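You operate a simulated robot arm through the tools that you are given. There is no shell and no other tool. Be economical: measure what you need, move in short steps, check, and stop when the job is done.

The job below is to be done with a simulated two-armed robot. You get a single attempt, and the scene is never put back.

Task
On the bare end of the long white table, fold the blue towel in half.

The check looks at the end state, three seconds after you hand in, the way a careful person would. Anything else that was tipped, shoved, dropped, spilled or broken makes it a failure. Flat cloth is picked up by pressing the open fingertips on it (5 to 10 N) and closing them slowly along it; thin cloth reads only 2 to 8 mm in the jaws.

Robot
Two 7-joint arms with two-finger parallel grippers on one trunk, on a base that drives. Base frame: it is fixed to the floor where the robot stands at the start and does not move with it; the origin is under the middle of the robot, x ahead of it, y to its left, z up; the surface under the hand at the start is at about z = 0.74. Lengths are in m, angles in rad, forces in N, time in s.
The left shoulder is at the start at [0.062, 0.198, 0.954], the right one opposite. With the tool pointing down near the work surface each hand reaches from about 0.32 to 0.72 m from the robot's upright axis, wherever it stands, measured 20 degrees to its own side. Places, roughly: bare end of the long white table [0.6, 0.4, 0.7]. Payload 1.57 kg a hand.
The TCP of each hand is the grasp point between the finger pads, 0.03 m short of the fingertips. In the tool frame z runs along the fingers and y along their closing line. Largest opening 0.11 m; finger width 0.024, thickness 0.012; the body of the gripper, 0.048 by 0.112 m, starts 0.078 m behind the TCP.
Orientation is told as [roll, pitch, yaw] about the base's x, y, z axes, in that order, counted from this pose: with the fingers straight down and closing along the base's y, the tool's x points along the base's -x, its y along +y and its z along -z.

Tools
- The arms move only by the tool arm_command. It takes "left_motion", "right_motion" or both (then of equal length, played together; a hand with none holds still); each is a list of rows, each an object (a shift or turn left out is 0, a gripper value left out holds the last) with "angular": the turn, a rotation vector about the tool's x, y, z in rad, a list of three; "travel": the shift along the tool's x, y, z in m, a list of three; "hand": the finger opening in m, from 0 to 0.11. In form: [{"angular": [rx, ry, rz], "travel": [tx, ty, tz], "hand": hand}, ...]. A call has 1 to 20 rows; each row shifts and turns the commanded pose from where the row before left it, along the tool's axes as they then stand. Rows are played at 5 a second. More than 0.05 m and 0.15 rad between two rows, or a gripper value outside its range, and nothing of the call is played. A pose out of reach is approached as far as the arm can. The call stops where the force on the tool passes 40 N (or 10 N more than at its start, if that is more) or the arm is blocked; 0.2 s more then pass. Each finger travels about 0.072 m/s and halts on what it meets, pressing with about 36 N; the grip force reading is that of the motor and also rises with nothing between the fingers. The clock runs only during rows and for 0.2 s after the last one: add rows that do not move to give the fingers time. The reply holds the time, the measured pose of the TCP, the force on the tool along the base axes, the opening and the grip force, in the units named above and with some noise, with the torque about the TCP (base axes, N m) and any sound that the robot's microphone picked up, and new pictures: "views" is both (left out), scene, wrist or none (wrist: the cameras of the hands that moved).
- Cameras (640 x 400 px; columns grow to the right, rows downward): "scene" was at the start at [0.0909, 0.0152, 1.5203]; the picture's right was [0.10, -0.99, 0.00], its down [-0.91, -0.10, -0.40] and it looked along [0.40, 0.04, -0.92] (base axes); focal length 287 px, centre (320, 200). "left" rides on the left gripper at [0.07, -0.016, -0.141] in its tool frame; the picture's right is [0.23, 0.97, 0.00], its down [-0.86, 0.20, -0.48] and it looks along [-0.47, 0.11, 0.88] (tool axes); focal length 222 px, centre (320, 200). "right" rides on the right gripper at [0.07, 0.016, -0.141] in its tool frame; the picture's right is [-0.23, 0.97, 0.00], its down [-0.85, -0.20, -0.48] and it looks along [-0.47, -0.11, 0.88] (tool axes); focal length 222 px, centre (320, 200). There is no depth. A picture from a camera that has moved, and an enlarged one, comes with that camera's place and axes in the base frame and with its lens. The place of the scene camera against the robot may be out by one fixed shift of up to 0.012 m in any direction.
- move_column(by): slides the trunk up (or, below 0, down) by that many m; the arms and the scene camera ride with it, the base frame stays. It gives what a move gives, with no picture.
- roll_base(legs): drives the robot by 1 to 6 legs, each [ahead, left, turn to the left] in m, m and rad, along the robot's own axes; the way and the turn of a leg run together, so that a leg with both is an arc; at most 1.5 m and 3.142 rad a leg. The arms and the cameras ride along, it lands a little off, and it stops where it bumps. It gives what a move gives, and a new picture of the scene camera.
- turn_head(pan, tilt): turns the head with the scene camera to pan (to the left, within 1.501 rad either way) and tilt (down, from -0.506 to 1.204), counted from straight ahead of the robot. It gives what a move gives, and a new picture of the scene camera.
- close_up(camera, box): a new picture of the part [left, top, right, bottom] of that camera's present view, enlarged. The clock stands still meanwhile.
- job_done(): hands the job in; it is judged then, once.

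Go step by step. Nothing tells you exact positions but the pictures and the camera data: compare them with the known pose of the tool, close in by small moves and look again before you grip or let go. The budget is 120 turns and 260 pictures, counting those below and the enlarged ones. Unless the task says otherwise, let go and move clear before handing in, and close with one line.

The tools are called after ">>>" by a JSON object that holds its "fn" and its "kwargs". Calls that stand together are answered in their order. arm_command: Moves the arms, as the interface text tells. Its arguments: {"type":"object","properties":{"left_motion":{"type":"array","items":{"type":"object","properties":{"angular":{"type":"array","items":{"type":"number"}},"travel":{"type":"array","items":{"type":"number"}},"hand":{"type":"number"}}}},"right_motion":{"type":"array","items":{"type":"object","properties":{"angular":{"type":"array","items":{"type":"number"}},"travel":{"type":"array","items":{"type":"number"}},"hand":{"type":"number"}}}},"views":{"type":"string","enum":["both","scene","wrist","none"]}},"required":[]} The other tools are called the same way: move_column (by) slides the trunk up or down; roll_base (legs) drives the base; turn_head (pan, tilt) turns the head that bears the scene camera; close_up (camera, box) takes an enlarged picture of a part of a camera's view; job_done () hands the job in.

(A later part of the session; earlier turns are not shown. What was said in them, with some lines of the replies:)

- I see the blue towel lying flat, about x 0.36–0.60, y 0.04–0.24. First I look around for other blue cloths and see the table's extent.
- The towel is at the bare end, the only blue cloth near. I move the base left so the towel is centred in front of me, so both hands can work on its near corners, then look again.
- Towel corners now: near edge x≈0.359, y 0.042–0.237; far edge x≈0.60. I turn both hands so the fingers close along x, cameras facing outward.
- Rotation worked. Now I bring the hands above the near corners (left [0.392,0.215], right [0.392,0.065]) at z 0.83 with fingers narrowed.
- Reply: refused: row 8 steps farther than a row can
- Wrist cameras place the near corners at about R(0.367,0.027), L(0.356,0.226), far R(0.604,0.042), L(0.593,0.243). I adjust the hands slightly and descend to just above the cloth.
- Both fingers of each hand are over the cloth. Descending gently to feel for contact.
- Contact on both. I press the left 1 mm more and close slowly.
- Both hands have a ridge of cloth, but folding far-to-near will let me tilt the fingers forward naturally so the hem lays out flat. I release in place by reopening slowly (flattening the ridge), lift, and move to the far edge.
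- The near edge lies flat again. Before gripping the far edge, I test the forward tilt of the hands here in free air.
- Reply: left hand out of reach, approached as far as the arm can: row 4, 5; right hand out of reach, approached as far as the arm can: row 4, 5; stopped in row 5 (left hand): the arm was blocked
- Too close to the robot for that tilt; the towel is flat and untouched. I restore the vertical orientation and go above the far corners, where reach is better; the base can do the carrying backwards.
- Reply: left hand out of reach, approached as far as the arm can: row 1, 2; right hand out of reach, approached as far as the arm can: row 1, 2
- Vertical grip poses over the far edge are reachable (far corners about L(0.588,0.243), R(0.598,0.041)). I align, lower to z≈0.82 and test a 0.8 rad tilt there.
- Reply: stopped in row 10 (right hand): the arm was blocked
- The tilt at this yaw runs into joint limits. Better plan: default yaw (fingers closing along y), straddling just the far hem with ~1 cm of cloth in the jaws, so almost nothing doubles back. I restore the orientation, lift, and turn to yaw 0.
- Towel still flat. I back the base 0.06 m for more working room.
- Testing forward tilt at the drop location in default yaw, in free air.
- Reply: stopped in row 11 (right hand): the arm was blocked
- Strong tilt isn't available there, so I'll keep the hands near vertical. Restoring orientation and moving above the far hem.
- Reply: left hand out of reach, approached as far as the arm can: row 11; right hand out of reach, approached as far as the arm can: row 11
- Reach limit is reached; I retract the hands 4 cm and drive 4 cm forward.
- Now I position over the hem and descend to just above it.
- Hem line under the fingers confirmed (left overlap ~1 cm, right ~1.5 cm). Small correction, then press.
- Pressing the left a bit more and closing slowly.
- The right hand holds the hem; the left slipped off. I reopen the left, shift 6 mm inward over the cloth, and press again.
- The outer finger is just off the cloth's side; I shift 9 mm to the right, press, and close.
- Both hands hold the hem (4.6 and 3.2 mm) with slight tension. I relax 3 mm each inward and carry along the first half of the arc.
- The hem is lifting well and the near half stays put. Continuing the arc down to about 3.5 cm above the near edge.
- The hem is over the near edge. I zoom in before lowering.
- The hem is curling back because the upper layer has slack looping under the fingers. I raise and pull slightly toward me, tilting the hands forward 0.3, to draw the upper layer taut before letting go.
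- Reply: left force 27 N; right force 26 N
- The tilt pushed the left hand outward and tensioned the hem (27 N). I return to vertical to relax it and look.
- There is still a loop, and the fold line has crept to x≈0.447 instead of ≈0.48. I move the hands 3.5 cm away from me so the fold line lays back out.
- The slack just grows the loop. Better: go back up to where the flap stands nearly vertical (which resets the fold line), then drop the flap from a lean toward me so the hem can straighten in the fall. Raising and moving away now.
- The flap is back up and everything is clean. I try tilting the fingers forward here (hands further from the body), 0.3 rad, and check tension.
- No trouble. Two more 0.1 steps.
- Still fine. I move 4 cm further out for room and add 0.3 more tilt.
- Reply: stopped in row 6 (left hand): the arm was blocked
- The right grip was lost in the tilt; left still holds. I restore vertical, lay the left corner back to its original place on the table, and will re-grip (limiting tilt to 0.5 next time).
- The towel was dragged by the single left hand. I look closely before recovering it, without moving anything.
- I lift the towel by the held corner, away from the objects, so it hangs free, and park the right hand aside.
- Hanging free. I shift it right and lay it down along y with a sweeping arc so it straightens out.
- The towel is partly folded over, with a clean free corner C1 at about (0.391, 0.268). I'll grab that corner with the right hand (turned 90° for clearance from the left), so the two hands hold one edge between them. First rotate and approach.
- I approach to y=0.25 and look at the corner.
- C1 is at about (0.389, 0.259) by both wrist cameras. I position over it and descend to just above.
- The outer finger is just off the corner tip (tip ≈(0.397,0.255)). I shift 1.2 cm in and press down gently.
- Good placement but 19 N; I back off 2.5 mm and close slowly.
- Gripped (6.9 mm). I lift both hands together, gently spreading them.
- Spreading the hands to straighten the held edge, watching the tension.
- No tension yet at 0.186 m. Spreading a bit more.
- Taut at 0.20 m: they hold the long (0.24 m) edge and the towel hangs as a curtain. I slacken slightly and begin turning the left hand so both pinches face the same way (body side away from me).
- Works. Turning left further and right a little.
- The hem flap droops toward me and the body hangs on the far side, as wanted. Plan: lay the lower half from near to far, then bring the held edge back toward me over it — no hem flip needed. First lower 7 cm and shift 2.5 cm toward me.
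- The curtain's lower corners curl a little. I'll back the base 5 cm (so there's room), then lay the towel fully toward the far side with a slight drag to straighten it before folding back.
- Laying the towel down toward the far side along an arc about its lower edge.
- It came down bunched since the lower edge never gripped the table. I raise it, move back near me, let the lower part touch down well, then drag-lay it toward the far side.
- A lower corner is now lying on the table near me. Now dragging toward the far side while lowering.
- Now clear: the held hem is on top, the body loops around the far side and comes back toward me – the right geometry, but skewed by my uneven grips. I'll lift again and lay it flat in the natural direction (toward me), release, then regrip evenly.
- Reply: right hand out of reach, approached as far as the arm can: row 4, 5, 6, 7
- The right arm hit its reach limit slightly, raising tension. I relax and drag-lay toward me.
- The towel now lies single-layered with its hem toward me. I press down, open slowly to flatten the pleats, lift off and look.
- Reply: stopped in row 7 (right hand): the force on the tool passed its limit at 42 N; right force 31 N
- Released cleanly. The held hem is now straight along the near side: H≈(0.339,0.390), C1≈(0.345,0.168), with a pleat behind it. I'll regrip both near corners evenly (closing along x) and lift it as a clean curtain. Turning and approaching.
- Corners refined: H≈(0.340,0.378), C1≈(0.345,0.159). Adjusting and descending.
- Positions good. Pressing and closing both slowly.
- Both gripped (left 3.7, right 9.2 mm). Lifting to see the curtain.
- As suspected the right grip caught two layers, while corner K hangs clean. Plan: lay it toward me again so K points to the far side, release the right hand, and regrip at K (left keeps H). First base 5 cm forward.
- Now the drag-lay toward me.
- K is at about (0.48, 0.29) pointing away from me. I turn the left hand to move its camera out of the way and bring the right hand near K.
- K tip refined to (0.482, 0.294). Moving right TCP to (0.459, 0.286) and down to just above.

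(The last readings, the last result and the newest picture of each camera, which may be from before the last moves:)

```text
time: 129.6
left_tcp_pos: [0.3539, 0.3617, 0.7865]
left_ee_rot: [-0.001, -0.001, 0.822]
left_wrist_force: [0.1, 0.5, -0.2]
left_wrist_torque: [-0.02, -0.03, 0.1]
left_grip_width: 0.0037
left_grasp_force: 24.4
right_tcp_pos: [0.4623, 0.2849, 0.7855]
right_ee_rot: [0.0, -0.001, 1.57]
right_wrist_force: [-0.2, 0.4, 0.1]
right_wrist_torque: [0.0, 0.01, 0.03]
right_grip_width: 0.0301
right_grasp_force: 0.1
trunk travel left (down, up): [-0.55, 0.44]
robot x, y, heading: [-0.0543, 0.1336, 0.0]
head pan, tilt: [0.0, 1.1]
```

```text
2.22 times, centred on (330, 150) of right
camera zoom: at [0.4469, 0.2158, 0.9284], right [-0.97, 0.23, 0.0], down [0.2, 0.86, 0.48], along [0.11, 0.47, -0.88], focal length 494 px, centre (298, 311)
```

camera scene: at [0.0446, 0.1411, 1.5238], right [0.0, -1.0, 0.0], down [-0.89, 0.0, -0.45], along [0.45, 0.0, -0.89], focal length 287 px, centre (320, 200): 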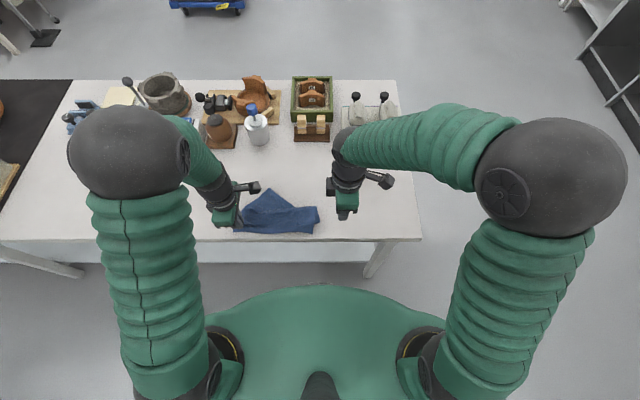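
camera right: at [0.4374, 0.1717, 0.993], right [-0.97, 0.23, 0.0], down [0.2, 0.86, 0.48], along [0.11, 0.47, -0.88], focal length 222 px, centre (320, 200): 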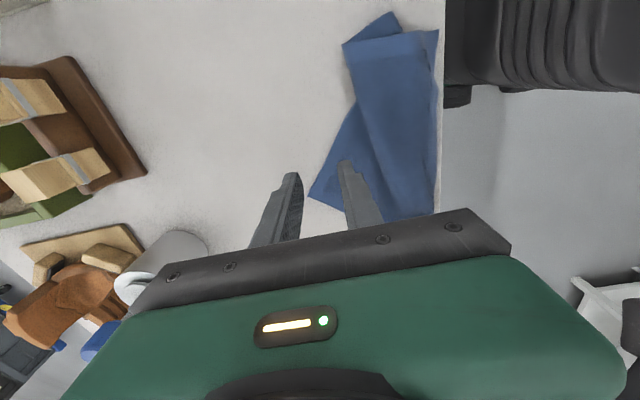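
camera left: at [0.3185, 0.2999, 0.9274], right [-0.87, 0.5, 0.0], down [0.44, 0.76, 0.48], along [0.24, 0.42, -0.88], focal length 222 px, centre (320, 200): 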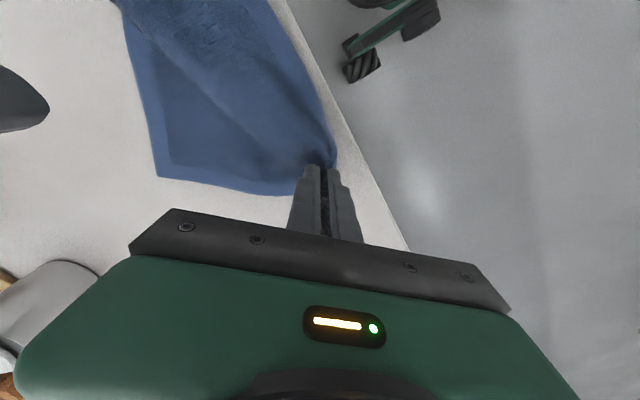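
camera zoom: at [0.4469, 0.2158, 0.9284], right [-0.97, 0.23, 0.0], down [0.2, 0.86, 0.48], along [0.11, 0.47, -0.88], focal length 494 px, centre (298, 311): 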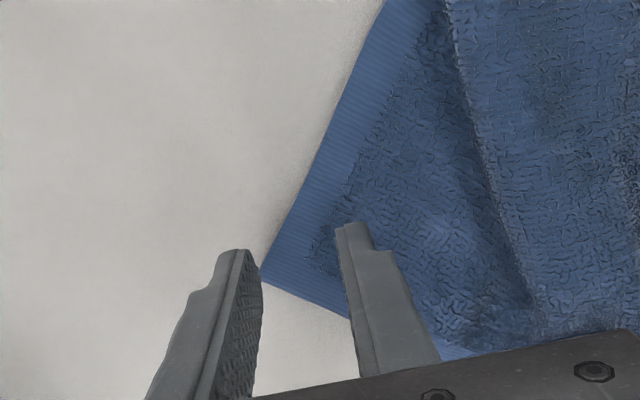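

Shift 1.4 cm toward the interior, press, check.

>>> {"fn": "arm_command", "kwargs": {"right_motion": [{"travel": [0.004, 0.014, 0]}, {"travel": [0, 0, 0.004]}, {"travel": [0, 0, 0.004]}, {"travel": [0, 0, 0.003]}, {}, {}], "views": "none"}}

>>> {"fn": "close_up", "kwargs": {"camera": "right", "box": [200, 60, 460, 240]}}

```text
time: 131.0
left_tcp_pos: [0.3539, 0.3627, 0.7864]
left_ee_rot: [-0.001, 0.0, 0.821]
left_wrist_force: [0.0, -0.4, 0.9]
left_wrist_torque: [-0.01, 0.03, 0.07]
left_grip_width: 0.0037
left_grasp_force: 25.3
right_tcp_pos: [0.4489, 0.2813, 0.7751]
right_ee_rot: [-0.002, 0.001, 1.57]
right_wrist_force: [-0.8, -1.0, 3.7]
right_wrist_torque: [-0.04, 0.03, 0.0]
right_grip_width: 0.0302
right_grasp_force: 0.2
trunk travel left (down, up): [-0.55, 0.44]
robot x, y, heading: [-0.051, 0.137, -0.004]
head pan, tilt: [0.0, 1.1]
```

```text
2.22 times, centred on (330, 150) of right
camera zoom: at [0.4321, 0.2112, 0.9163], right [-0.97, 0.23, 0.0], down [0.2, 0.86, 0.48], along [0.11, 0.47, -0.88], focal length 494 px, centre (298, 311)
```

zoom: 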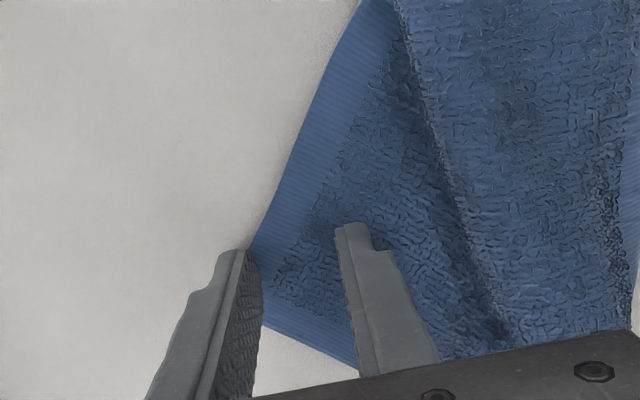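

K is under the far finger. Closing slowly.

>>> {"fn": "arm_command", "kwargs": {"right_motion": [{"travel": [0, 0, 0.0015]}, {}, {"hand": 0.027}, {"hand": 0.024}, {"hand": 0.021}, {"hand": 0.018}, {"hand": 0.015}, {"hand": 0.012}, {"hand": 0.009}, {"hand": 0.006}, {"hand": 0.003}, {"hand": 0}, {}, {}, {}], "views": "none"}}

>>> {"fn": "close_up", "kwargs": {"camera": "right", "box": [200, 60, 460, 240]}}

```text
time: 134.2
left_tcp_pos: [0.3544, 0.3619, 0.7869]
left_ee_rot: [-0.001, -0.002, 0.821]
left_wrist_force: [-0.2, 0.2, -0.3]
left_wrist_torque: [0.0, 0.0, 0.07]
left_grip_width: 0.0039
left_grasp_force: 24.7
right_tcp_pos: [0.4472, 0.2808, 0.7741]
right_ee_rot: [-0.002, 0.0, 1.57]
right_wrist_force: [-1.2, 0.1, 13.9]
right_wrist_torque: [0.02, 0.06, -0.02]
right_grip_width: 0.0047
right_grasp_force: 25.3
trunk travel left (down, up): [-0.55, 0.44]
robot x, y, heading: [-0.0526, 0.1351, 0.002]
head pan, tilt: [0.0, 1.1]
```

```text
2.22 times, centred on (330, 150) of right
camera zoom: at [0.4312, 0.2112, 0.9153], right [-0.97, 0.23, 0.0], down [0.2, 0.86, 0.48], along [0.11, 0.47, -0.88], focal length 494 px, centre (298, 311)
```

zoom: 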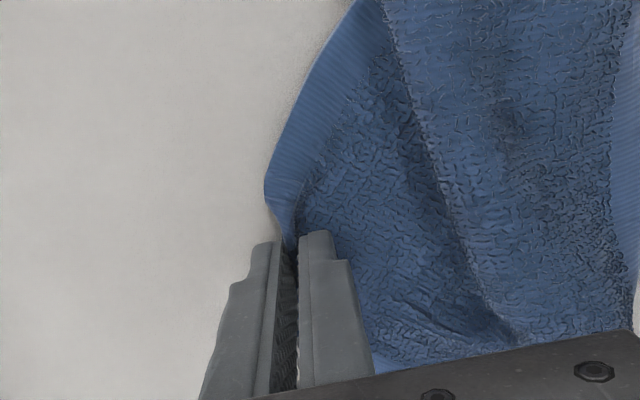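

K gripped cleanly (4.7 mm). Lifting both hands.

>>> {"fn": "arm_command", "kwargs": {"left_motion": [{"travel": [0, 0, -0.029]}, {"travel": [0, 0, -0.029]}, {"travel": [0, 0, -0.029]}, {"travel": [0, 0, -0.029]}, {"travel": [0, 0, -0.029]}, {"travel": [0, 0, -0.029]}, {"travel": [0, 0, -0.029]}, {"travel": [0, 0, -0.029]}, {"travel": [0, 0, -0.026]}, {}, {}], "right_motion": [{"travel": [0, 0, -0.03]}, {"travel": [0, 0, -0.03]}, {"travel": [0, 0, -0.03]}, {"travel": [0, 0, -0.03]}, {"travel": [0, 0, -0.03]}, {"travel": [0, 0, -0.03]}, {"travel": [0, 0, -0.03]}, {"travel": [0, 0, -0.03]}, {"travel": [0, 0, -0.03]}, {}, {}], "views": "both"}}

>>> {"fn": "close_up", "kwargs": {"camera": "scene", "box": [180, 110, 360, 222]}}

```text
time: 136.6
left_tcp_pos: [0.353, 0.3622, 1.048]
left_ee_rot: [0.0, 0.0, 0.822]
left_wrist_force: [4.0, -1.8, 1.1]
left_wrist_torque: [-0.05, -0.16, 0.16]
left_grip_width: 0.0036
left_grasp_force: 25.3
right_tcp_pos: [0.4543, 0.2736, 1.0451]
right_ee_rot: [-0.001, -0.002, 1.553]
right_wrist_force: [-3.6, 1.3, 0.4]
right_wrist_torque: [0.07, 0.12, 0.04]
right_grip_width: 0.0043
right_grasp_force: 25.1
trunk travel left (down, up): [-0.55, 0.44]
robot x, y, heading: [-0.0532, 0.133, 0.002]
head pan, tilt: [0.0, 1.1]
camera scene: at [0.0446, 0.1423, 1.5248], right [0.0, -1.0, 0.0], down [-0.89, 0.0, -0.45], along [0.45, 0.0, -0.89], focal length 287 px, centre (320, 200)
camera right: at [0.4375, 0.2038, 1.1875], right [-0.97, 0.24, 0.0], down [0.21, 0.85, 0.48], along [0.12, 0.46, -0.88], focal length 222 px, centre (320, 200)
camera left: at [0.318, 0.3, 1.1877], right [-0.87, 0.5, 0.0], down [0.44, 0.76, 0.48], along [0.24, 0.42, -0.88], focal length 222 px, centre (320, 200)
```

scene: 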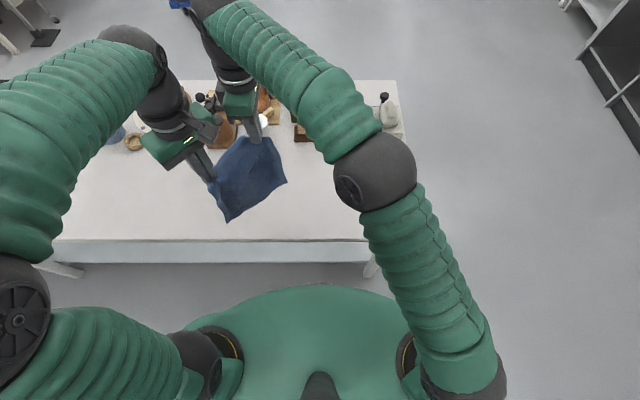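
right: 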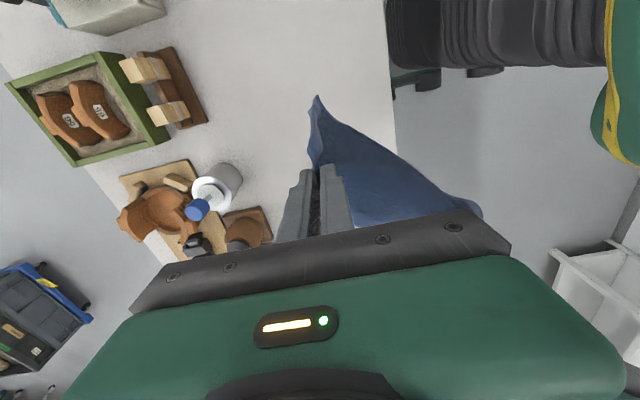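
left: 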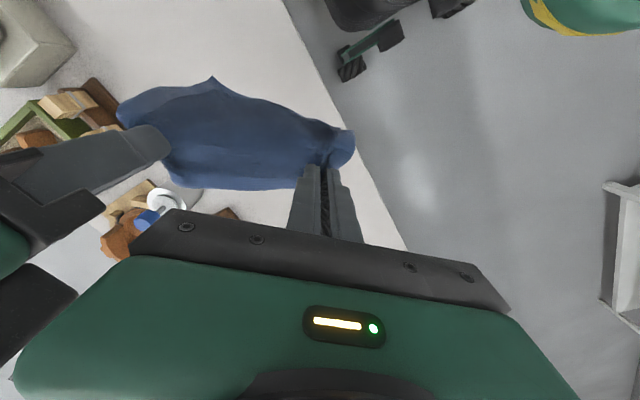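

```text
3.56 times, centred on (270, 166) of scene
camera zoom: at [0.0446, 0.1423, 1.5248], right [0.0, -1.0, 0.0], down [-0.89, 0.0, -0.45], along [0.45, 0.0, -0.89], focal length 1020 px, centre (498, 321)
```

zoom: 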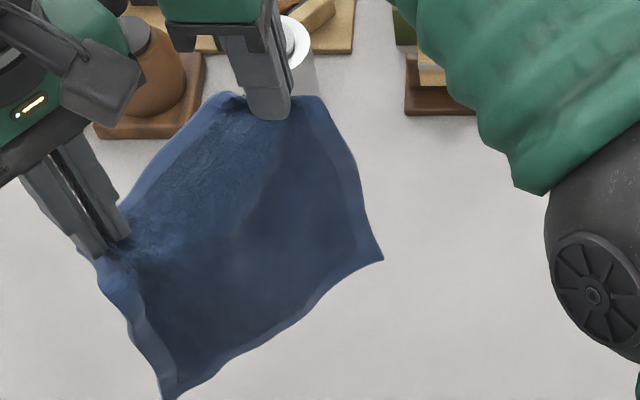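

Excellent – a clean curtain with all four corners visible. I rotate the pair in the air so the held edge runs along y (body side toward me), keeping their spacing.

>>> {"fn": "arm_command", "kwargs": {"left_motion": [{"travel": [-0.0121, -0.0131, 0], "angular": [0, 0, 0.143]}, {"travel": [-0.0139, -0.0125, 0], "angular": [0, 0, 0.143]}, {"travel": [-0.0158, -0.0117, 0], "angular": [0, 0, 0.143]}, {"travel": [-0.0175, -0.0108, 0], "angular": [0, 0, 0.143]}, {"travel": [-0.0188, -0.0095, 0], "angular": [0, 0, 0.143]}, {"travel": [-0.0203, -0.008, 0], "angular": [0, 0, 0.143]}, {}, {}], "right_motion": [{"travel": [0.0143, -0.0055, 0], "angular": [0, 0, 0.125]}, {"travel": [0.0126, -0.0064, 0], "angular": [0, 0, 0.125]}, {"travel": [0.0108, -0.007, 0], "angular": [0, 0, 0.125]}, {"travel": [0.0088, -0.0073, 0], "angular": [0, 0, 0.125]}, {"travel": [0.0068, -0.0075, 0], "angular": [0, 0, 0.125]}, {"travel": [0.005, -0.0073, 0], "angular": [0, 0, 0.125]}, {}, {}], "views": "both"}}

>>> {"fn": "close_up", "kwargs": {"camera": "scene", "box": [190, 90, 350, 190]}}

```text
time: 138.4
left_tcp_pos: [0.4733, 0.3451, 1.0467]
left_ee_rot: [-0.002, -0.001, -0.037]
left_wrist_force: [0.6, -2.2, -0.4]
left_wrist_torque: [-0.06, -0.05, 0.1]
left_grip_width: 0.0036
left_grasp_force: 24.9
right_tcp_pos: [0.4732, 0.2117, 1.0435]
right_ee_rot: [-0.001, 0.0, 0.818]
right_wrist_force: [0.4, 1.4, 0.8]
right_wrist_torque: [0.07, 0.04, 0.12]
right_grip_width: 0.0042
right_grasp_force: 25.3
trunk travel left (down, up): [-0.55, 0.44]
robot x, y, heading: [-0.0529, 0.1327, -0.003]
head pan, tilt: [0.0, 1.1]
camera scene: at [0.0453, 0.1419, 1.5237], right [0.0, -1.0, 0.0], down [-0.89, 0.0, -0.45], along [0.45, 0.0, -0.89], focal length 287 px, centre (320, 200)
camera right: at [0.4146, 0.1719, 1.1852], right [-0.56, 0.83, 0.0], down [0.73, 0.49, 0.48], along [0.4, 0.27, -0.88], focal length 222 px, centre (320, 200)
camera left: at [0.4028, 0.3323, 1.1863], right [-0.19, 0.98, 0.0], down [0.86, 0.17, 0.48], along [0.47, 0.09, -0.88], focal length 222 px, centre (320, 200)
```

scene: 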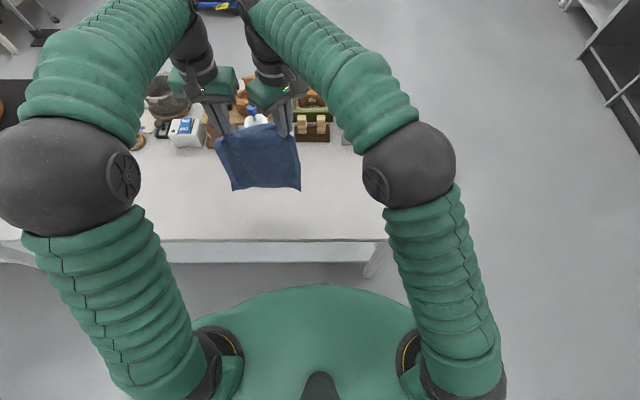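
right: 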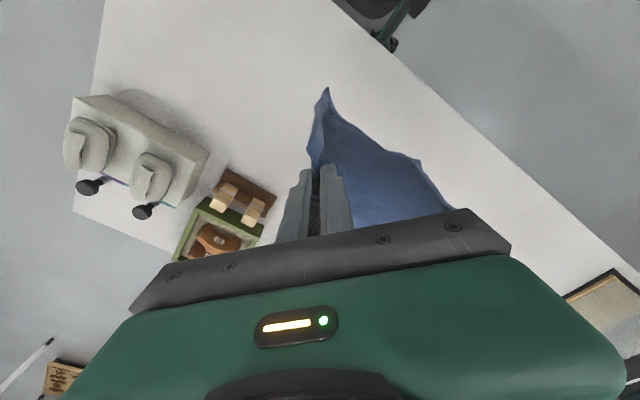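
left: 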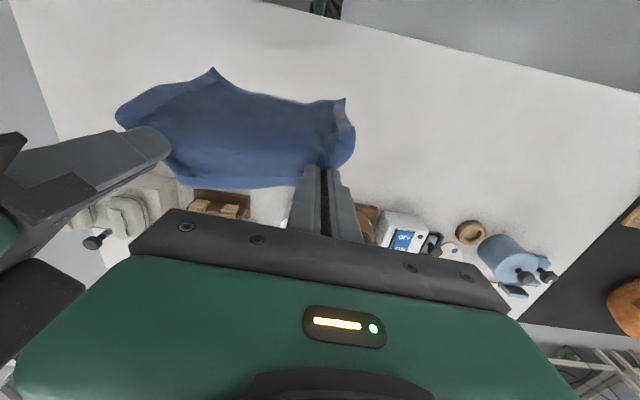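

```text
4.00 times, centred on (270, 140) of scene
camera zoom: at [0.0453, 0.1419, 1.5237], right [0.0, -1.0, 0.0], down [-0.89, 0.0, -0.45], along [0.45, 0.0, -0.89], focal length 1147 px, centre (520, 440)
```

zoom: 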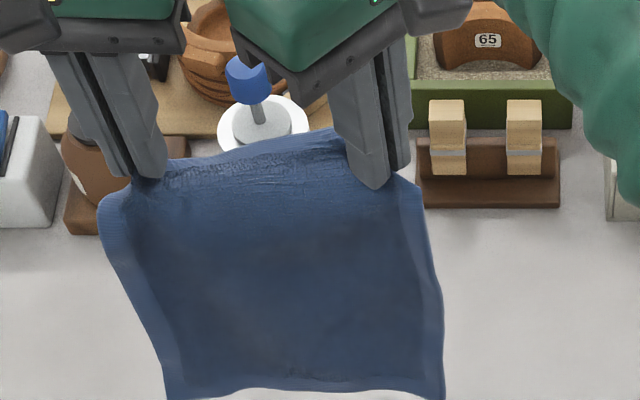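

Perfect curtain. I shift 4 cm away and lower until the bottom edge touches, then lay the lower half toward me.

>>> {"fn": "arm_command", "kwargs": {"left_motion": [{"travel": [-0.01, 0.0004, 0.011]}, {"travel": [-0.01, 0.0004, 0.011]}, {"travel": [-0.01, 0.0004, 0.011]}, {"travel": [-0.01, 0.0004, 0.011]}, {}, {}, {"travel": [0, 0, 0.015]}, {"travel": [0, 0, 0.015]}, {}], "right_motion": [{"travel": [-0.0068, -0.0073, 0.011]}, {"travel": [-0.0068, -0.0073, 0.011]}, {"travel": [-0.0068, -0.0073, 0.011]}, {"travel": [-0.0068, -0.0073, 0.011]}, {}, {}, {"travel": [0, 0, 0.015]}, {"travel": [0, 0, 0.012]}, {}], "views": "none"}}

>>> {"fn": "close_up", "kwargs": {"camera": "scene", "box": [190, 90, 350, 190]}}

```text
time: 140.4
left_tcp_pos: [0.5123, 0.3448, 0.9707]
left_ee_rot: [-0.001, -0.001, -0.036]
left_wrist_force: [-0.2, -1.9, -0.8]
left_wrist_torque: [-0.06, 0.0, 0.11]
left_grip_width: 0.0037
left_grasp_force: 24.7
right_tcp_pos: [0.5121, 0.2141, 0.9721]
right_ee_rot: [0.0, 0.0, 0.821]
right_wrist_force: [-0.2, 1.5, -1.0]
right_wrist_torque: [0.02, 0.0, 0.1]
right_grip_width: 0.0042
right_grasp_force: 25.0
trunk travel left (down, up): [-0.55, 0.44]
robot x, y, heading: [-0.0539, 0.1297, 0.002]
head pan, tilt: [0.0, 1.1]
```

```text
4.00 times, centred on (270, 140) of scene
camera zoom: at [0.0457, 0.1418, 1.5237], right [0.0, -1.0, 0.0], down [-0.89, 0.0, -0.45], along [0.45, 0.0, -0.89], focal length 1147 px, centre (520, 440)
```

zoom: 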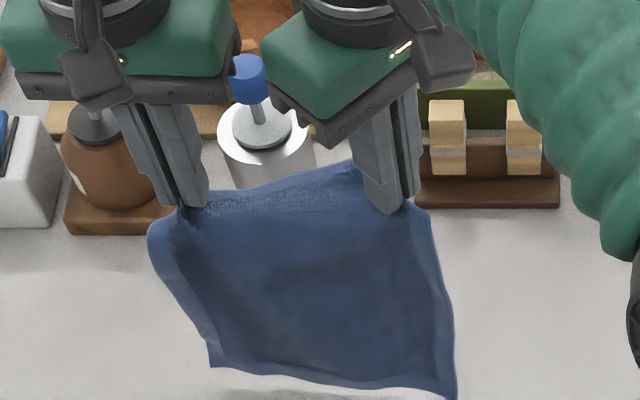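

The bottom edge just touches at x≈0.49. Now lowering while moving toward me to lay the lower half.

>>> {"fn": "arm_command", "kwargs": {"left_motion": [{"travel": [0.012, -0.0004, 0.0105]}, {"travel": [0.012, -0.0004, 0.0105]}, {"travel": [0.0135, -0.0005, 0.0105]}, {"travel": [0.0135, -0.0005, 0.0105]}, {"travel": [0.0135, -0.0005, 0.0105]}, {"travel": [0.0135, -0.0005, 0.0105]}, {"travel": [0.0135, -0.0005, 0.0105]}, {"travel": [0.0135, -0.0005, 0.0105]}, {"travel": [0.0135, -0.0005, 0.0105]}, {"travel": [0.0135, -0.0005, 0.0105]}, {}], "right_motion": [{"travel": [0.0082, 0.0088, 0.0105]}, {"travel": [0.0082, 0.0088, 0.0105]}, {"travel": [0.0092, 0.0099, 0.0105]}, {"travel": [0.0092, 0.0099, 0.0105]}, {"travel": [0.0092, 0.0099, 0.0105]}, {"travel": [0.0092, 0.0099, 0.0105]}, {"travel": [0.0092, 0.0099, 0.0105]}, {"travel": [0.0092, 0.0099, 0.0105]}, {"travel": [0.0092, 0.0099, 0.0105]}, {"travel": [0.0092, 0.0099, 0.0105]}, {}], "views": "both"}}

>>> {"fn": "close_up", "kwargs": {"camera": "scene", "box": [190, 120, 350, 220]}}

```text
time: 142.8
left_tcp_pos: [0.3824, 0.3431, 0.8653]
left_ee_rot: [-0.001, 0.0, -0.035]
left_wrist_force: [0.5, -1.1, 0.0]
left_wrist_torque: [-0.03, 0.0, 0.07]
left_grip_width: 0.0037
left_grasp_force: 24.7
right_tcp_pos: [0.38, 0.2123, 0.8668]
right_ee_rot: [0.001, 0.001, 0.823]
right_wrist_force: [-0.6, 0.9, -0.5]
right_wrist_torque: [0.03, -0.06, 0.05]
right_grip_width: 0.0043
right_grasp_force: 24.9
trunk travel left (down, up): [-0.55, 0.44]
robot x, y, heading: [-0.0482, 0.133, 0.0]
head pan, tilt: [0.0, 1.1]
camera scene: at [0.0451, 0.1418, 1.5237], right [0.0, -1.0, 0.0], down [-0.89, 0.0, -0.45], along [0.45, 0.0, -0.89], focal length 287 px, centre (320, 200)
camera right: at [0.3213, 0.1723, 1.0093], right [-0.56, 0.83, 0.0], down [0.73, 0.49, 0.48], along [0.4, 0.27, -0.88], focal length 222 px, centre (320, 200)
camera left: at [0.3112, 0.3315, 1.0061], right [-0.19, 0.98, 0.0], down [0.86, 0.17, 0.48], along [0.47, 0.09, -0.88], focal length 222 px, centre (320, 200)
```

scene: 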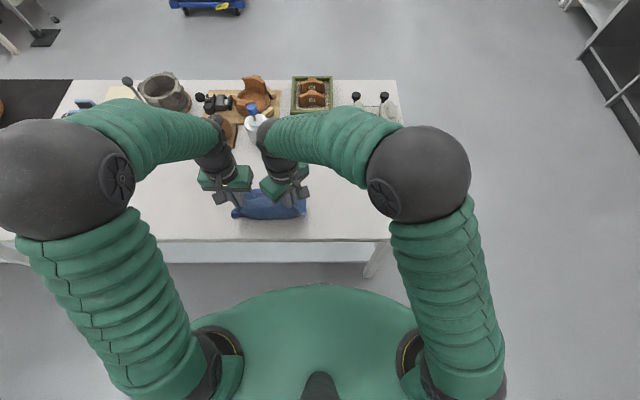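
right: 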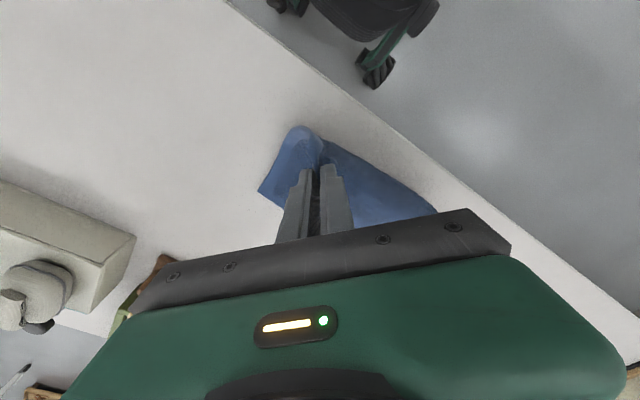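
left: 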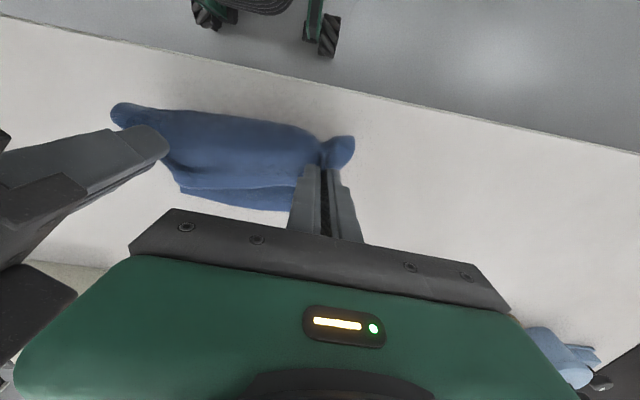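

```text
4.00 times, centred on (270, 170) of scene
camera zoom: at [0.0451, 0.1418, 1.5237], right [0.0, -1.0, 0.0], down [-0.89, 0.0, -0.45], along [0.45, 0.0, -0.89], focal length 1147 px, centre (520, 320)
```

zoom: 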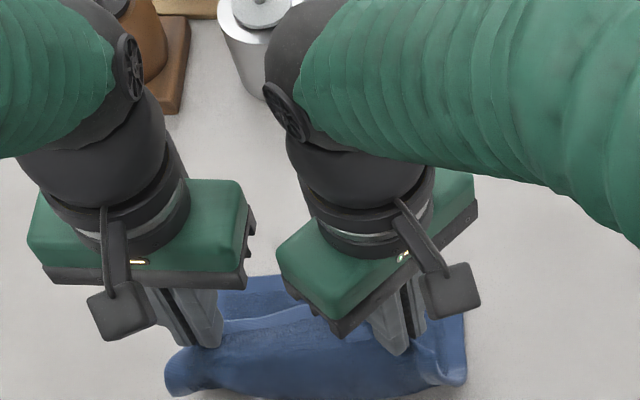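

The lower half is down with its edge at x≈0.476 and the bulge toward me. Now the fold: I bring the held edge back away from me, arcing down over it.

>>> {"fn": "arm_command", "kwargs": {"left_motion": [{"travel": [-0.0147, 0.0005, 0.005]}, {"travel": [-0.0148, 0.0005, 0.0072]}, {"travel": [-0.0134, 0.0005, 0.0099]}, {"travel": [-0.0116, 0.0004, 0.0123]}, {"travel": [-0.0093, 0.0003, 0.0142]}, {"travel": [-0.0068, 0.0002, 0.0158]}, {}, {}], "right_motion": [{"travel": [-0.01, -0.0108, 0.005]}, {"travel": [-0.0101, -0.0108, 0.0072]}, {"travel": [-0.0091, -0.0098, 0.0099]}, {"travel": [-0.0079, -0.0085, 0.0123]}, {"travel": [-0.0063, -0.0068, 0.0142]}, {"travel": [-0.0046, -0.005, 0.0158]}, {}, {}], "views": "wrist"}}

>>> {"fn": "close_up", "kwargs": {"camera": "scene", "box": [190, 120, 350, 220]}}

>>> {"fn": "close_up", "kwargs": {"camera": "left", "box": [90, 60, 390, 240]}}

```text
time: 144.6
left_tcp_pos: [0.4523, 0.3458, 0.8026]
left_ee_rot: [0.0, 0.001, -0.034]
left_wrist_force: [0.9, -1.1, -0.7]
left_wrist_torque: [-0.03, 0.0, 0.12]
left_grip_width: 0.0039
left_grasp_force: 24.3
right_tcp_pos: [0.4513, 0.2123, 0.8013]
right_ee_rot: [0.002, -0.001, 0.821]
right_wrist_force: [-0.6, 2.0, 0.5]
right_wrist_torque: [0.06, 0.04, 0.09]
right_grip_width: 0.0044
right_grasp_force: 24.7
trunk travel left (down, up): [-0.55, 0.44]
robot x, y, heading: [-0.0526, 0.131, -0.002]
head pan, tilt: [0.0, 1.1]
camera right: at [0.393, 0.172, 0.9432], right [-0.56, 0.83, 0.0], down [0.73, 0.49, 0.48], along [0.4, 0.27, -0.88], focal length 222 px, centre (320, 200)
camera left: at [0.382, 0.3319, 0.9422], right [-0.19, 0.98, 0.0], down [0.86, 0.17, 0.48], along [0.47, 0.09, -0.88], focal length 222 px, centre (320, 200)
```

right: 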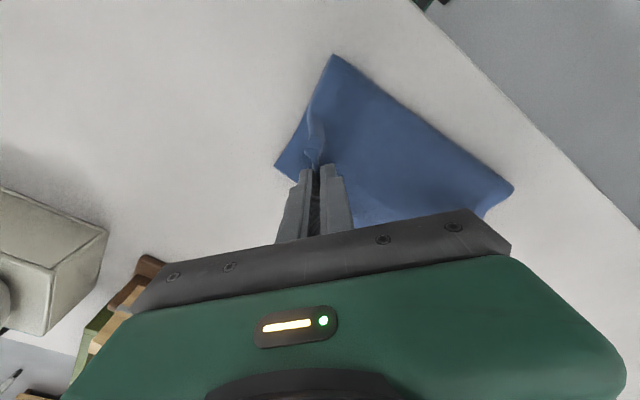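
left: 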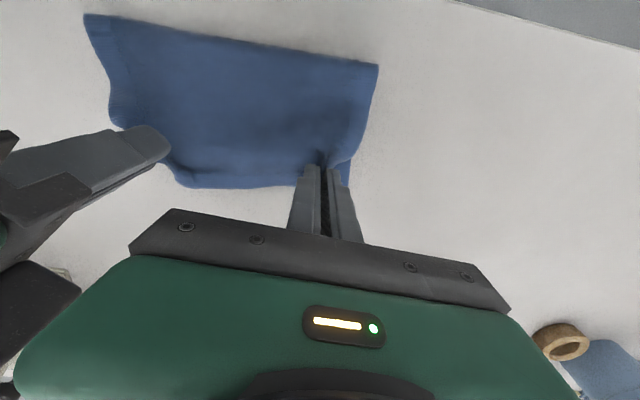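

```text
4.00 times, centred on (270, 170) of scene
camera zoom: at [0.0458, 0.1418, 1.5237], right [0.0, -1.0, 0.0], down [-0.89, 0.0, -0.45], along [0.45, 0.0, -0.89], focal length 1147 px, centre (520, 320)
```

zoom: 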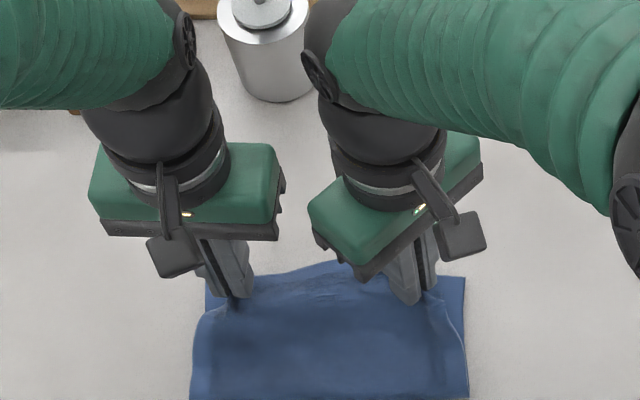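

```text
2.13 times, centred on (240, 150) of left
camera zoom: at [0.382, 0.3319, 0.9422], right [-0.19, 0.98, 0.0], down [0.86, 0.17, 0.48], along [0.47, 0.09, -0.88], focal length 474 px, centre (491, 307)
```

zoom: 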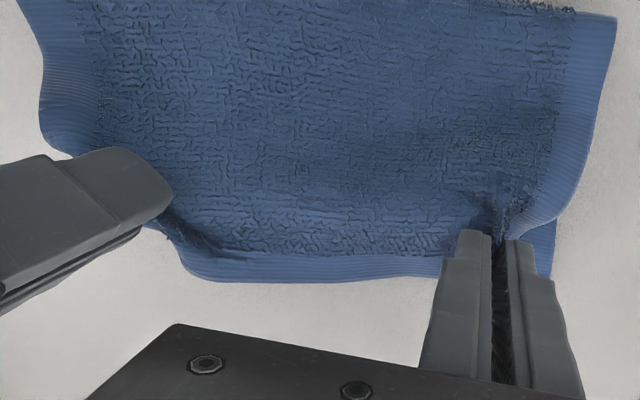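

The upper edge now lies over the lower edge, both about x≈0.47. I lower gently with a slight 6 mm correction toward me.

>>> {"fn": "arm_command", "kwargs": {"left_motion": [{"travel": [0.003, 0, 0.006]}, {"travel": [0.003, 0, 0.006]}, {"travel": [0, 0, 0.005]}, {}], "right_motion": [{"travel": [0.002, 0.0022, 0.006]}, {"travel": [0.002, 0.0022, 0.006]}, {"travel": [0, 0, 0.004]}, {}], "views": "none"}}

>>> {"fn": "close_up", "kwargs": {"camera": "left", "box": [90, 60, 390, 240]}}

>>> {"fn": "close_up", "kwargs": {"camera": "right", "box": [220, 40, 520, 240]}}

```text
time: 145.6
left_tcp_pos: [0.4465, 0.3451, 0.7856]
left_ee_rot: [0.0, -0.001, -0.035]
left_wrist_force: [0.4, -1.4, 0.3]
left_wrist_torque: [-0.07, -0.03, 0.15]
left_grip_width: 0.0037
left_grasp_force: 24.5
right_tcp_pos: [0.4442, 0.2118, 0.785]
right_ee_rot: [0.001, 0.0, 0.822]
right_wrist_force: [0.2, 3.5, 0.4]
right_wrist_torque: [0.05, 0.01, 0.09]
right_grip_width: 0.0045
right_grasp_force: 24.7
trunk travel left (down, up): [-0.55, 0.44]
robot x, y, heading: [-0.0512, 0.1292, 0.002]
head pan, tilt: [0.0, 1.1]
```

```text
2.13 times, centred on (240, 150) of left
camera zoom: at [0.3754, 0.3323, 0.9255], right [-0.19, 0.98, 0.0], down [0.86, 0.17, 0.48], along [0.47, 0.09, -0.88], focal length 474 px, centre (491, 307)
```

zoom: 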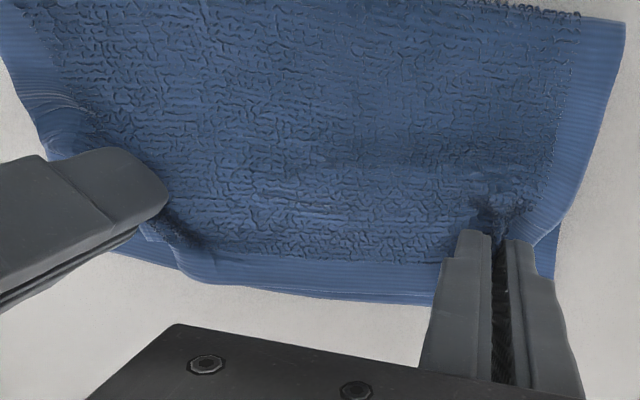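

```text
2.00 times, centred on (370, 140) of right
camera zoom: at [0.3863, 0.1719, 0.9281], right [-0.56, 0.83, 0.0], down [0.73, 0.49, 0.48], along [0.4, 0.27, -0.88], focal length 444 px, centre (220, 320)
```

zoom: 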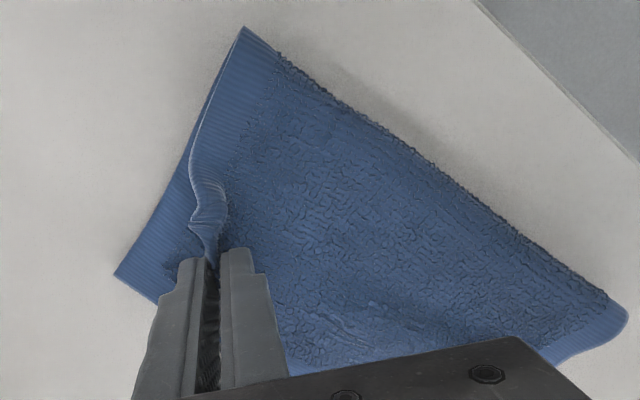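

Alignment looks very good. I press a little and open the fingers slowly to spread the pleats.

>>> {"fn": "arm_command", "kwargs": {"left_motion": [{"travel": [0, 0, 0.003]}, {"travel": [0, 0, 0.001]}, {"hand": 0.007}, {"hand": 0.01}, {"hand": 0.013}, {"hand": 0.016}, {"hand": 0.019}, {"hand": 0.022}, {"hand": 0.025}, {}], "right_motion": [{"travel": [0, 0, 0.003]}, {"travel": [0, 0, 0.001]}, {"hand": 0.007}, {"hand": 0.01}, {"hand": 0.013}, {"hand": 0.016}, {"hand": 0.019}, {"hand": 0.022}, {"hand": 0.025}, {}], "views": "none"}}

>>> {"fn": "close_up", "kwargs": {"camera": "left", "box": [90, 60, 390, 240]}}

>>> {"fn": "close_up", "kwargs": {"camera": "right", "box": [220, 40, 520, 240]}}

```text
time: 147.8
left_tcp_pos: [0.4461, 0.3456, 0.7809]
left_ee_rot: [-0.001, 0.001, -0.033]
left_wrist_force: [-0.1, 0.4, 0.9]
left_wrist_torque: [-0.02, 0.02, 0.02]
left_grip_width: 0.0245
left_grasp_force: 0.0
right_tcp_pos: [0.4456, 0.2125, 0.7833]
right_ee_rot: [-0.002, 0.0, 0.821]
right_wrist_force: [-0.5, -0.5, 0.7]
right_wrist_torque: [-0.02, 0.0, 0.01]
right_grip_width: 0.0251
right_grasp_force: 0.1
trunk travel left (down, up): [-0.55, 0.44]
robot x, y, heading: [-0.0517, 0.1308, -0.001]
head pan, tilt: [0.0, 1.1]
```

```text
2.13 times, centred on (240, 150) of left
camera zoom: at [0.3758, 0.3321, 0.9211], right [-0.19, 0.98, 0.0], down [0.86, 0.17, 0.48], along [0.47, 0.09, -0.88], focal length 474 px, centre (491, 307)
```

zoom: 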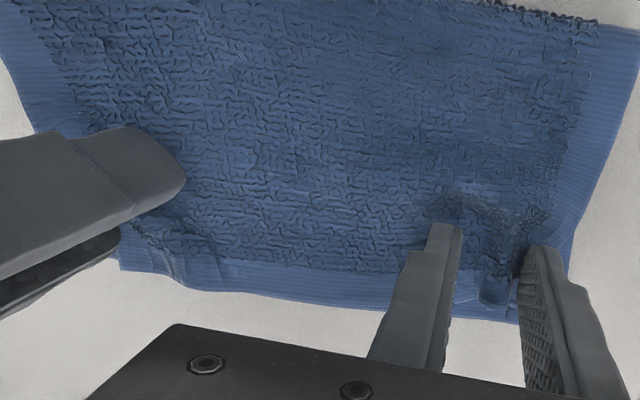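

```text
2.00 times, centred on (370, 140) of right
camera zoom: at [0.3862, 0.1721, 0.9248], right [-0.56, 0.83, 0.0], down [0.73, 0.49, 0.48], along [0.4, 0.27, -0.88], focal length 444 px, centre (220, 320)
```

zoom: 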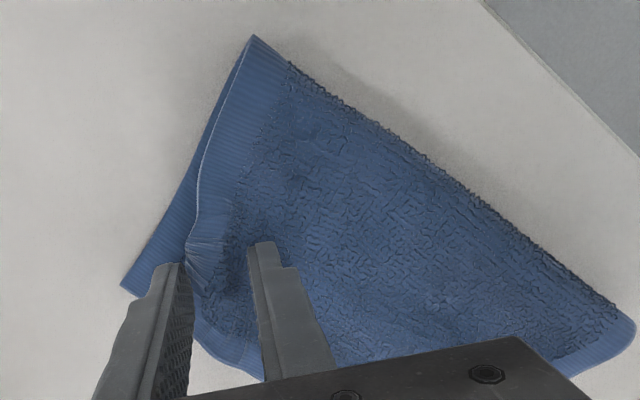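

Released. Lifting straight up and moving clear to inspect.

>>> {"fn": "arm_command", "kwargs": {"left_motion": [{"travel": [0, 0, -0.01]}, {"travel": [0, 0, -0.03]}, {"travel": [0, 0, -0.04]}, {"travel": [0, 0.02, -0.03]}, {"travel": [0, 0.045, 0]}, {"travel": [0, 0.045, 0]}, {"travel": [0, 0.045, 0]}, {}], "right_motion": [{"travel": [0, 0, -0.01]}, {"travel": [0, 0, -0.03]}, {"travel": [0, 0, -0.04]}, {"travel": [0.0146, -0.0137, -0.03]}, {"travel": [0.0329, -0.0307, 0]}, {"travel": [0.0329, -0.0307, 0]}, {"travel": [0.0329, -0.0307, 0]}, {}], "views": "scene"}}

>>> {"fn": "close_up", "kwargs": {"camera": "scene", "box": [190, 130, 350, 230]}}

```text
time: 149.6
left_tcp_pos: [0.4511, 0.4997, 0.8918]
left_ee_rot: [0.0, 0.0, -0.037]
left_wrist_force: [0.0, 0.0, -0.2]
left_wrist_torque: [-0.01, -0.01, 0.01]
left_grip_width: 0.025
left_grasp_force: 0.1
right_tcp_pos: [0.4433, 0.0606, 0.8917]
right_ee_rot: [0.001, 0.0, 0.822]
right_wrist_force: [-0.2, 0.8, 0.6]
right_wrist_torque: [0.02, 0.01, -0.01]
right_grip_width: 0.0249
right_grasp_force: 0.0
trunk travel left (down, up): [-0.55, 0.44]
robot x, y, heading: [-0.0506, 0.132, -0.001]
head pan, tilt: [0.0, 1.1]
camera scene: at [0.0454, 0.1418, 1.5237], right [0.0, -1.0, 0.0], down [-0.89, 0.0, -0.45], along [0.45, 0.0, -0.89], focal length 287 px, centre (320, 200)
```

scene: 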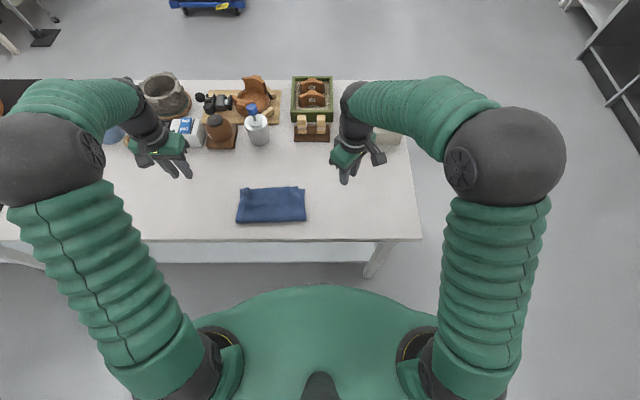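

```text
4.00 times, centred on (270, 180) of scene
camera zoom: at [0.0454, 0.1418, 1.5237], right [0.0, -1.0, 0.0], down [-0.89, 0.0, -0.45], along [0.45, 0.0, -0.89], focal length 1147 px, centre (520, 280)
```

zoom: 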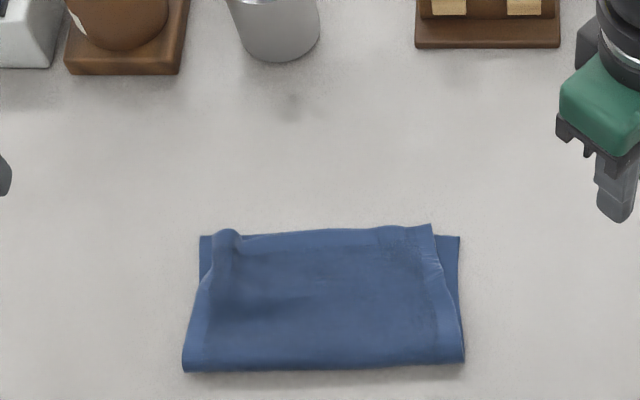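

That is a neat half fold. One closer look at the far corners before deciding.

>>> {"fn": "close_up", "kwargs": {"camera": "scene", "box": [228, 178, 318, 234]}}

>>> {"fn": "close_up", "kwargs": {"camera": "scene", "box": [60, 60, 440, 160]}}

```text
7.11 times, centred on (273, 206) of scene
camera zoom: at [0.0454, 0.1418, 1.5237], right [0.0, -1.0, 0.0], down [-0.89, 0.0, -0.45], along [0.45, 0.0, -0.89], focal length 2039 px, centre (654, 157)
```

zoom: 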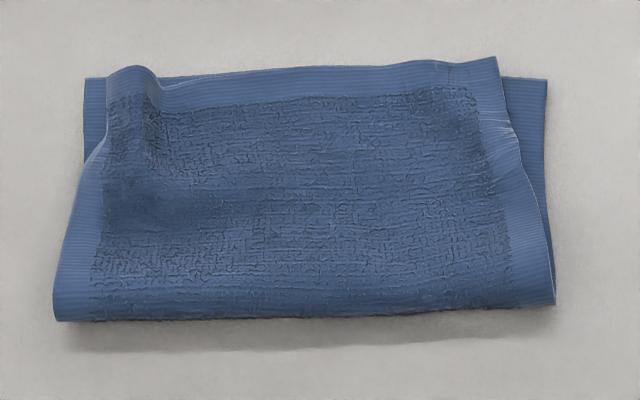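

```text
1.68 times, centred on (250, 110) of scene
camera zoom: at [0.0454, 0.1418, 1.5237], right [0.0, -1.0, 0.0], down [-0.89, 0.0, -0.45], along [0.45, 0.0, -0.89], focal length 483 px, centre (438, 352)
```

zoom: 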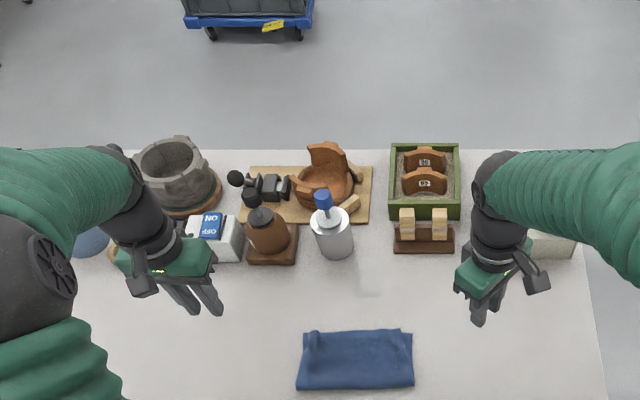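

Fold is good; the far top corners sit 1–2 cm inside. I'll gently pat both top corners and draw them outward symmetrically with light fingertip pressure.

>>> {"fn": "arm_command", "kwargs": {"left_motion": [{"travel": [-0.0038, -0.0284, 0.008], "hand": 0.012}, {"travel": [-0.0038, -0.0284, 0.01]}, {"travel": [-0.0038, -0.0284, 0.01]}, {"travel": [-0.0038, -0.0284, 0.01]}, {"travel": [-0.0038, -0.0284, 0.01]}, {"travel": [0, 0, 0.025]}, {"travel": [0, 0, 0.022]}, {}], "right_motion": [{"travel": [-0.0258, 0.0172, 0.008], "hand": 0.012}, {"travel": [-0.0258, 0.0172, 0.01]}, {"travel": [-0.0258, 0.0172, 0.01]}, {"travel": [-0.0258, 0.0172, 0.01]}, {"travel": [-0.0258, 0.0172, 0.01]}, {"travel": [0, 0, 0.025]}, {"travel": [0, 0, 0.022]}, {}], "views": "wrist"}}

```text
time: 151.4
left_tcp_pos: [0.4637, 0.358, 0.7958]
left_ee_rot: [0.0, -0.002, -0.034]
left_wrist_force: [0.7, 0.2, 0.1]
left_wrist_torque: [0.03, -0.03, -0.05]
left_grip_width: 0.0119
left_grasp_force: 0.0
right_tcp_pos: [0.4711, 0.2099, 0.796]
right_ee_rot: [-0.002, 0.0, 0.82]
right_wrist_force: [0.8, 0.1, 0.0]
right_wrist_torque: [-0.03, 0.01, -0.01]
right_grip_width: 0.0118
right_grasp_force: 0.1
trunk travel left (down, up): [-0.55, 0.44]
robot x, y, heading: [-0.0507, 0.1336, 0.0]
head pan, tilt: [0.0, 1.1]
camera right: at [0.4105, 0.1711, 0.9391], right [-0.56, 0.83, 0.0], down [0.73, 0.49, 0.48], along [0.4, 0.27, -0.88], focal length 222 px, centre (320, 200)
camera left: at [0.394, 0.3438, 0.9362], right [-0.19, 0.98, 0.0], down [0.86, 0.17, 0.48], along [0.47, 0.09, -0.88], focal length 222 px, centre (320, 200)
```

right: 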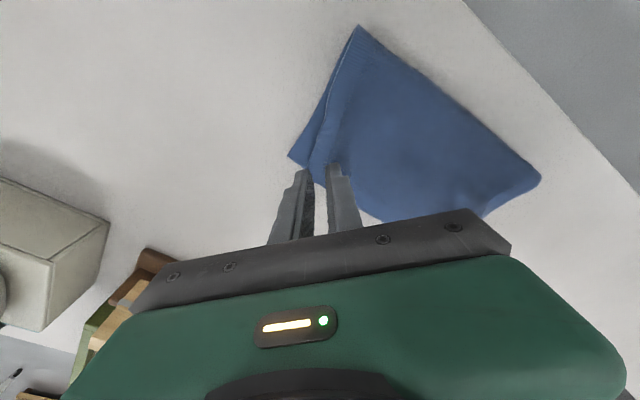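
left: 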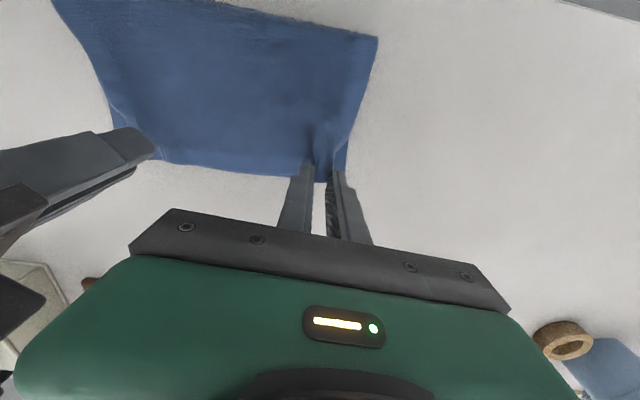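

Shift slightly onto the cloth, touch down lightly.

>>> {"fn": "arm_command", "kwargs": {"left_motion": [{"travel": [0.008, -0.006, 0]}, {"travel": [0, 0, 0.006]}, {"travel": [0, 0, 0.004]}, {"travel": [0, 0, 0.003]}, {}], "right_motion": [{"travel": [0.0024, 0.0143, 0]}, {"travel": [0, 0, 0.006]}, {"travel": [0, 0, 0.004]}, {"travel": [0, 0, 0.003]}, {}], "views": "none"}}

```text
time: 152.6
left_tcp_pos: [0.4569, 0.3506, 0.7834]
left_ee_rot: [0.002, 0.002, -0.035]
left_wrist_force: [-0.1, 0.2, 1.4]
left_wrist_torque: [-0.01, -0.01, -0.02]
left_grip_width: 0.0123
left_grasp_force: 0.2
right_tcp_pos: [0.4578, 0.2186, 0.784]
right_ee_rot: [0.001, -0.002, 0.82]
right_wrist_force: [0.0, 0.3, 0.3]
right_wrist_torque: [-0.03, -0.01, -0.01]
right_grip_width: 0.0122
right_grasp_force: 0.1
trunk travel left (down, up): [-0.55, 0.44]
robot x, y, heading: [-0.0502, 0.1358, -0.003]
head pan, tilt: [0.0, 1.1]
```

Light contact. A touch more pressure, then a symmetric outward stroke of about 1.2 cm.

>>> {"fn": "arm_command", "kwargs": {"left_motion": [{"travel": [0, 0, 0.002]}, {}, {"travel": [0, 0.003, 0]}, {"travel": [0, 0.003, 0]}, {"travel": [0, 0.003, 0]}, {"travel": [0, 0.002, 0]}, {}, {"travel": [0, 0, -0.02]}, {"travel": [0, 0, -0.04]}, {"travel": [0, 0.03, -0.03]}, {"travel": [0, 0.045, 0]}, {"travel": [0, 0.045, 0]}, {}], "right_motion": [{"travel": [0, 0, 0.003]}, {}, {"travel": [0.0029, -0.0027, 0]}, {"travel": [0.0029, -0.0027, 0]}, {"travel": [0.0029, -0.0027, 0]}, {"travel": [0.0022, -0.002, 0]}, {}, {"travel": [0, 0, -0.02]}, {"travel": [0, 0, -0.04]}, {"travel": [0.022, -0.0205, -0.03]}, {"travel": [0.0329, -0.0307, 0]}, {"travel": [0.0329, -0.0307, 0]}, {}], "views": "scene"}}

>>> {"fn": "close_up", "kwargs": {"camera": "scene", "box": [228, 178, 318, 234]}}

```text
time: 155.4
left_tcp_pos: [0.4604, 0.4839, 0.8707]
left_ee_rot: [0.0, -0.001, -0.036]
left_wrist_force: [0.6, 0.0, -0.5]
left_wrist_torque: [-0.02, -0.01, -0.04]
left_grip_width: 0.0117
left_grasp_force: 0.1
right_tcp_pos: [0.4572, 0.0839, 0.8701]
right_ee_rot: [-0.001, 0.001, 0.82]
right_wrist_force: [0.5, 0.8, -0.5]
right_wrist_torque: [0.01, 0.0, 0.01]
right_grip_width: 0.012
right_grasp_force: 0.1
trunk travel left (down, up): [-0.55, 0.44]
robot x, y, heading: [-0.0507, 0.1379, 0.004]
head pan, tilt: [0.0, 1.1]
camera scene: at [0.0455, 0.1418, 1.5237], right [0.0, -1.0, 0.0], down [-0.89, 0.0, -0.45], along [0.45, 0.0, -0.89], focal length 287 px, centre (320, 200)
```

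scene: 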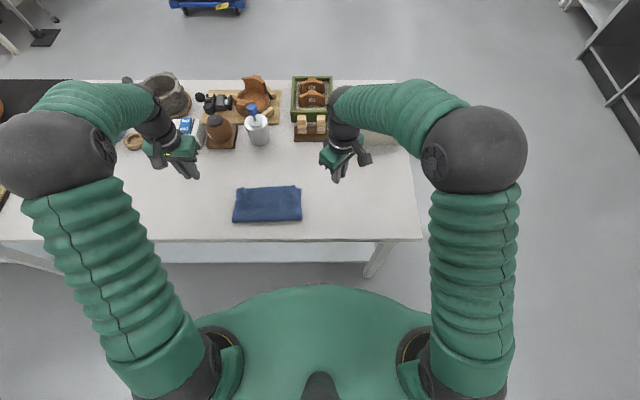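

```text
7.11 times, centred on (273, 206) of scene
camera zoom: at [0.0455, 0.1418, 1.5237], right [0.0, -1.0, 0.0], down [-0.89, 0.0, -0.45], along [0.45, 0.0, -0.89], focal length 2039 px, centre (654, 157)
```

zoom: 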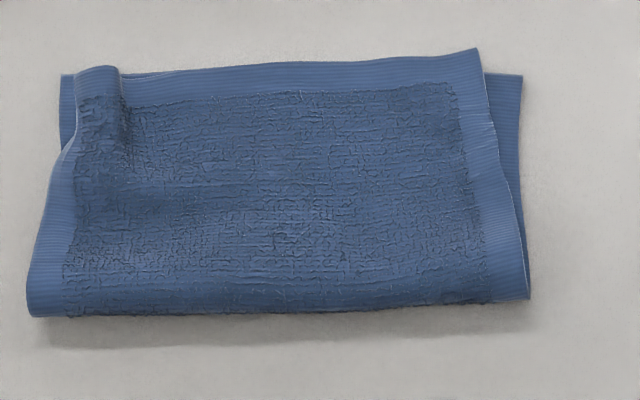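

The towel lies folded in half with its edges aligned to within about 1–2 cm. Both hands are clear and everything else looks unmoved, so I'm handing in.

>>> {"fn": "job_done", "kwargs": {}}

```text
The job is handed in.
```

I folded the blue towel in half on the bare end of the white table and handed the job in. Its edges line up to within about 1–2 cm, there is a small bump at one far corner, and in the pictures nothing else on the table looks moved.
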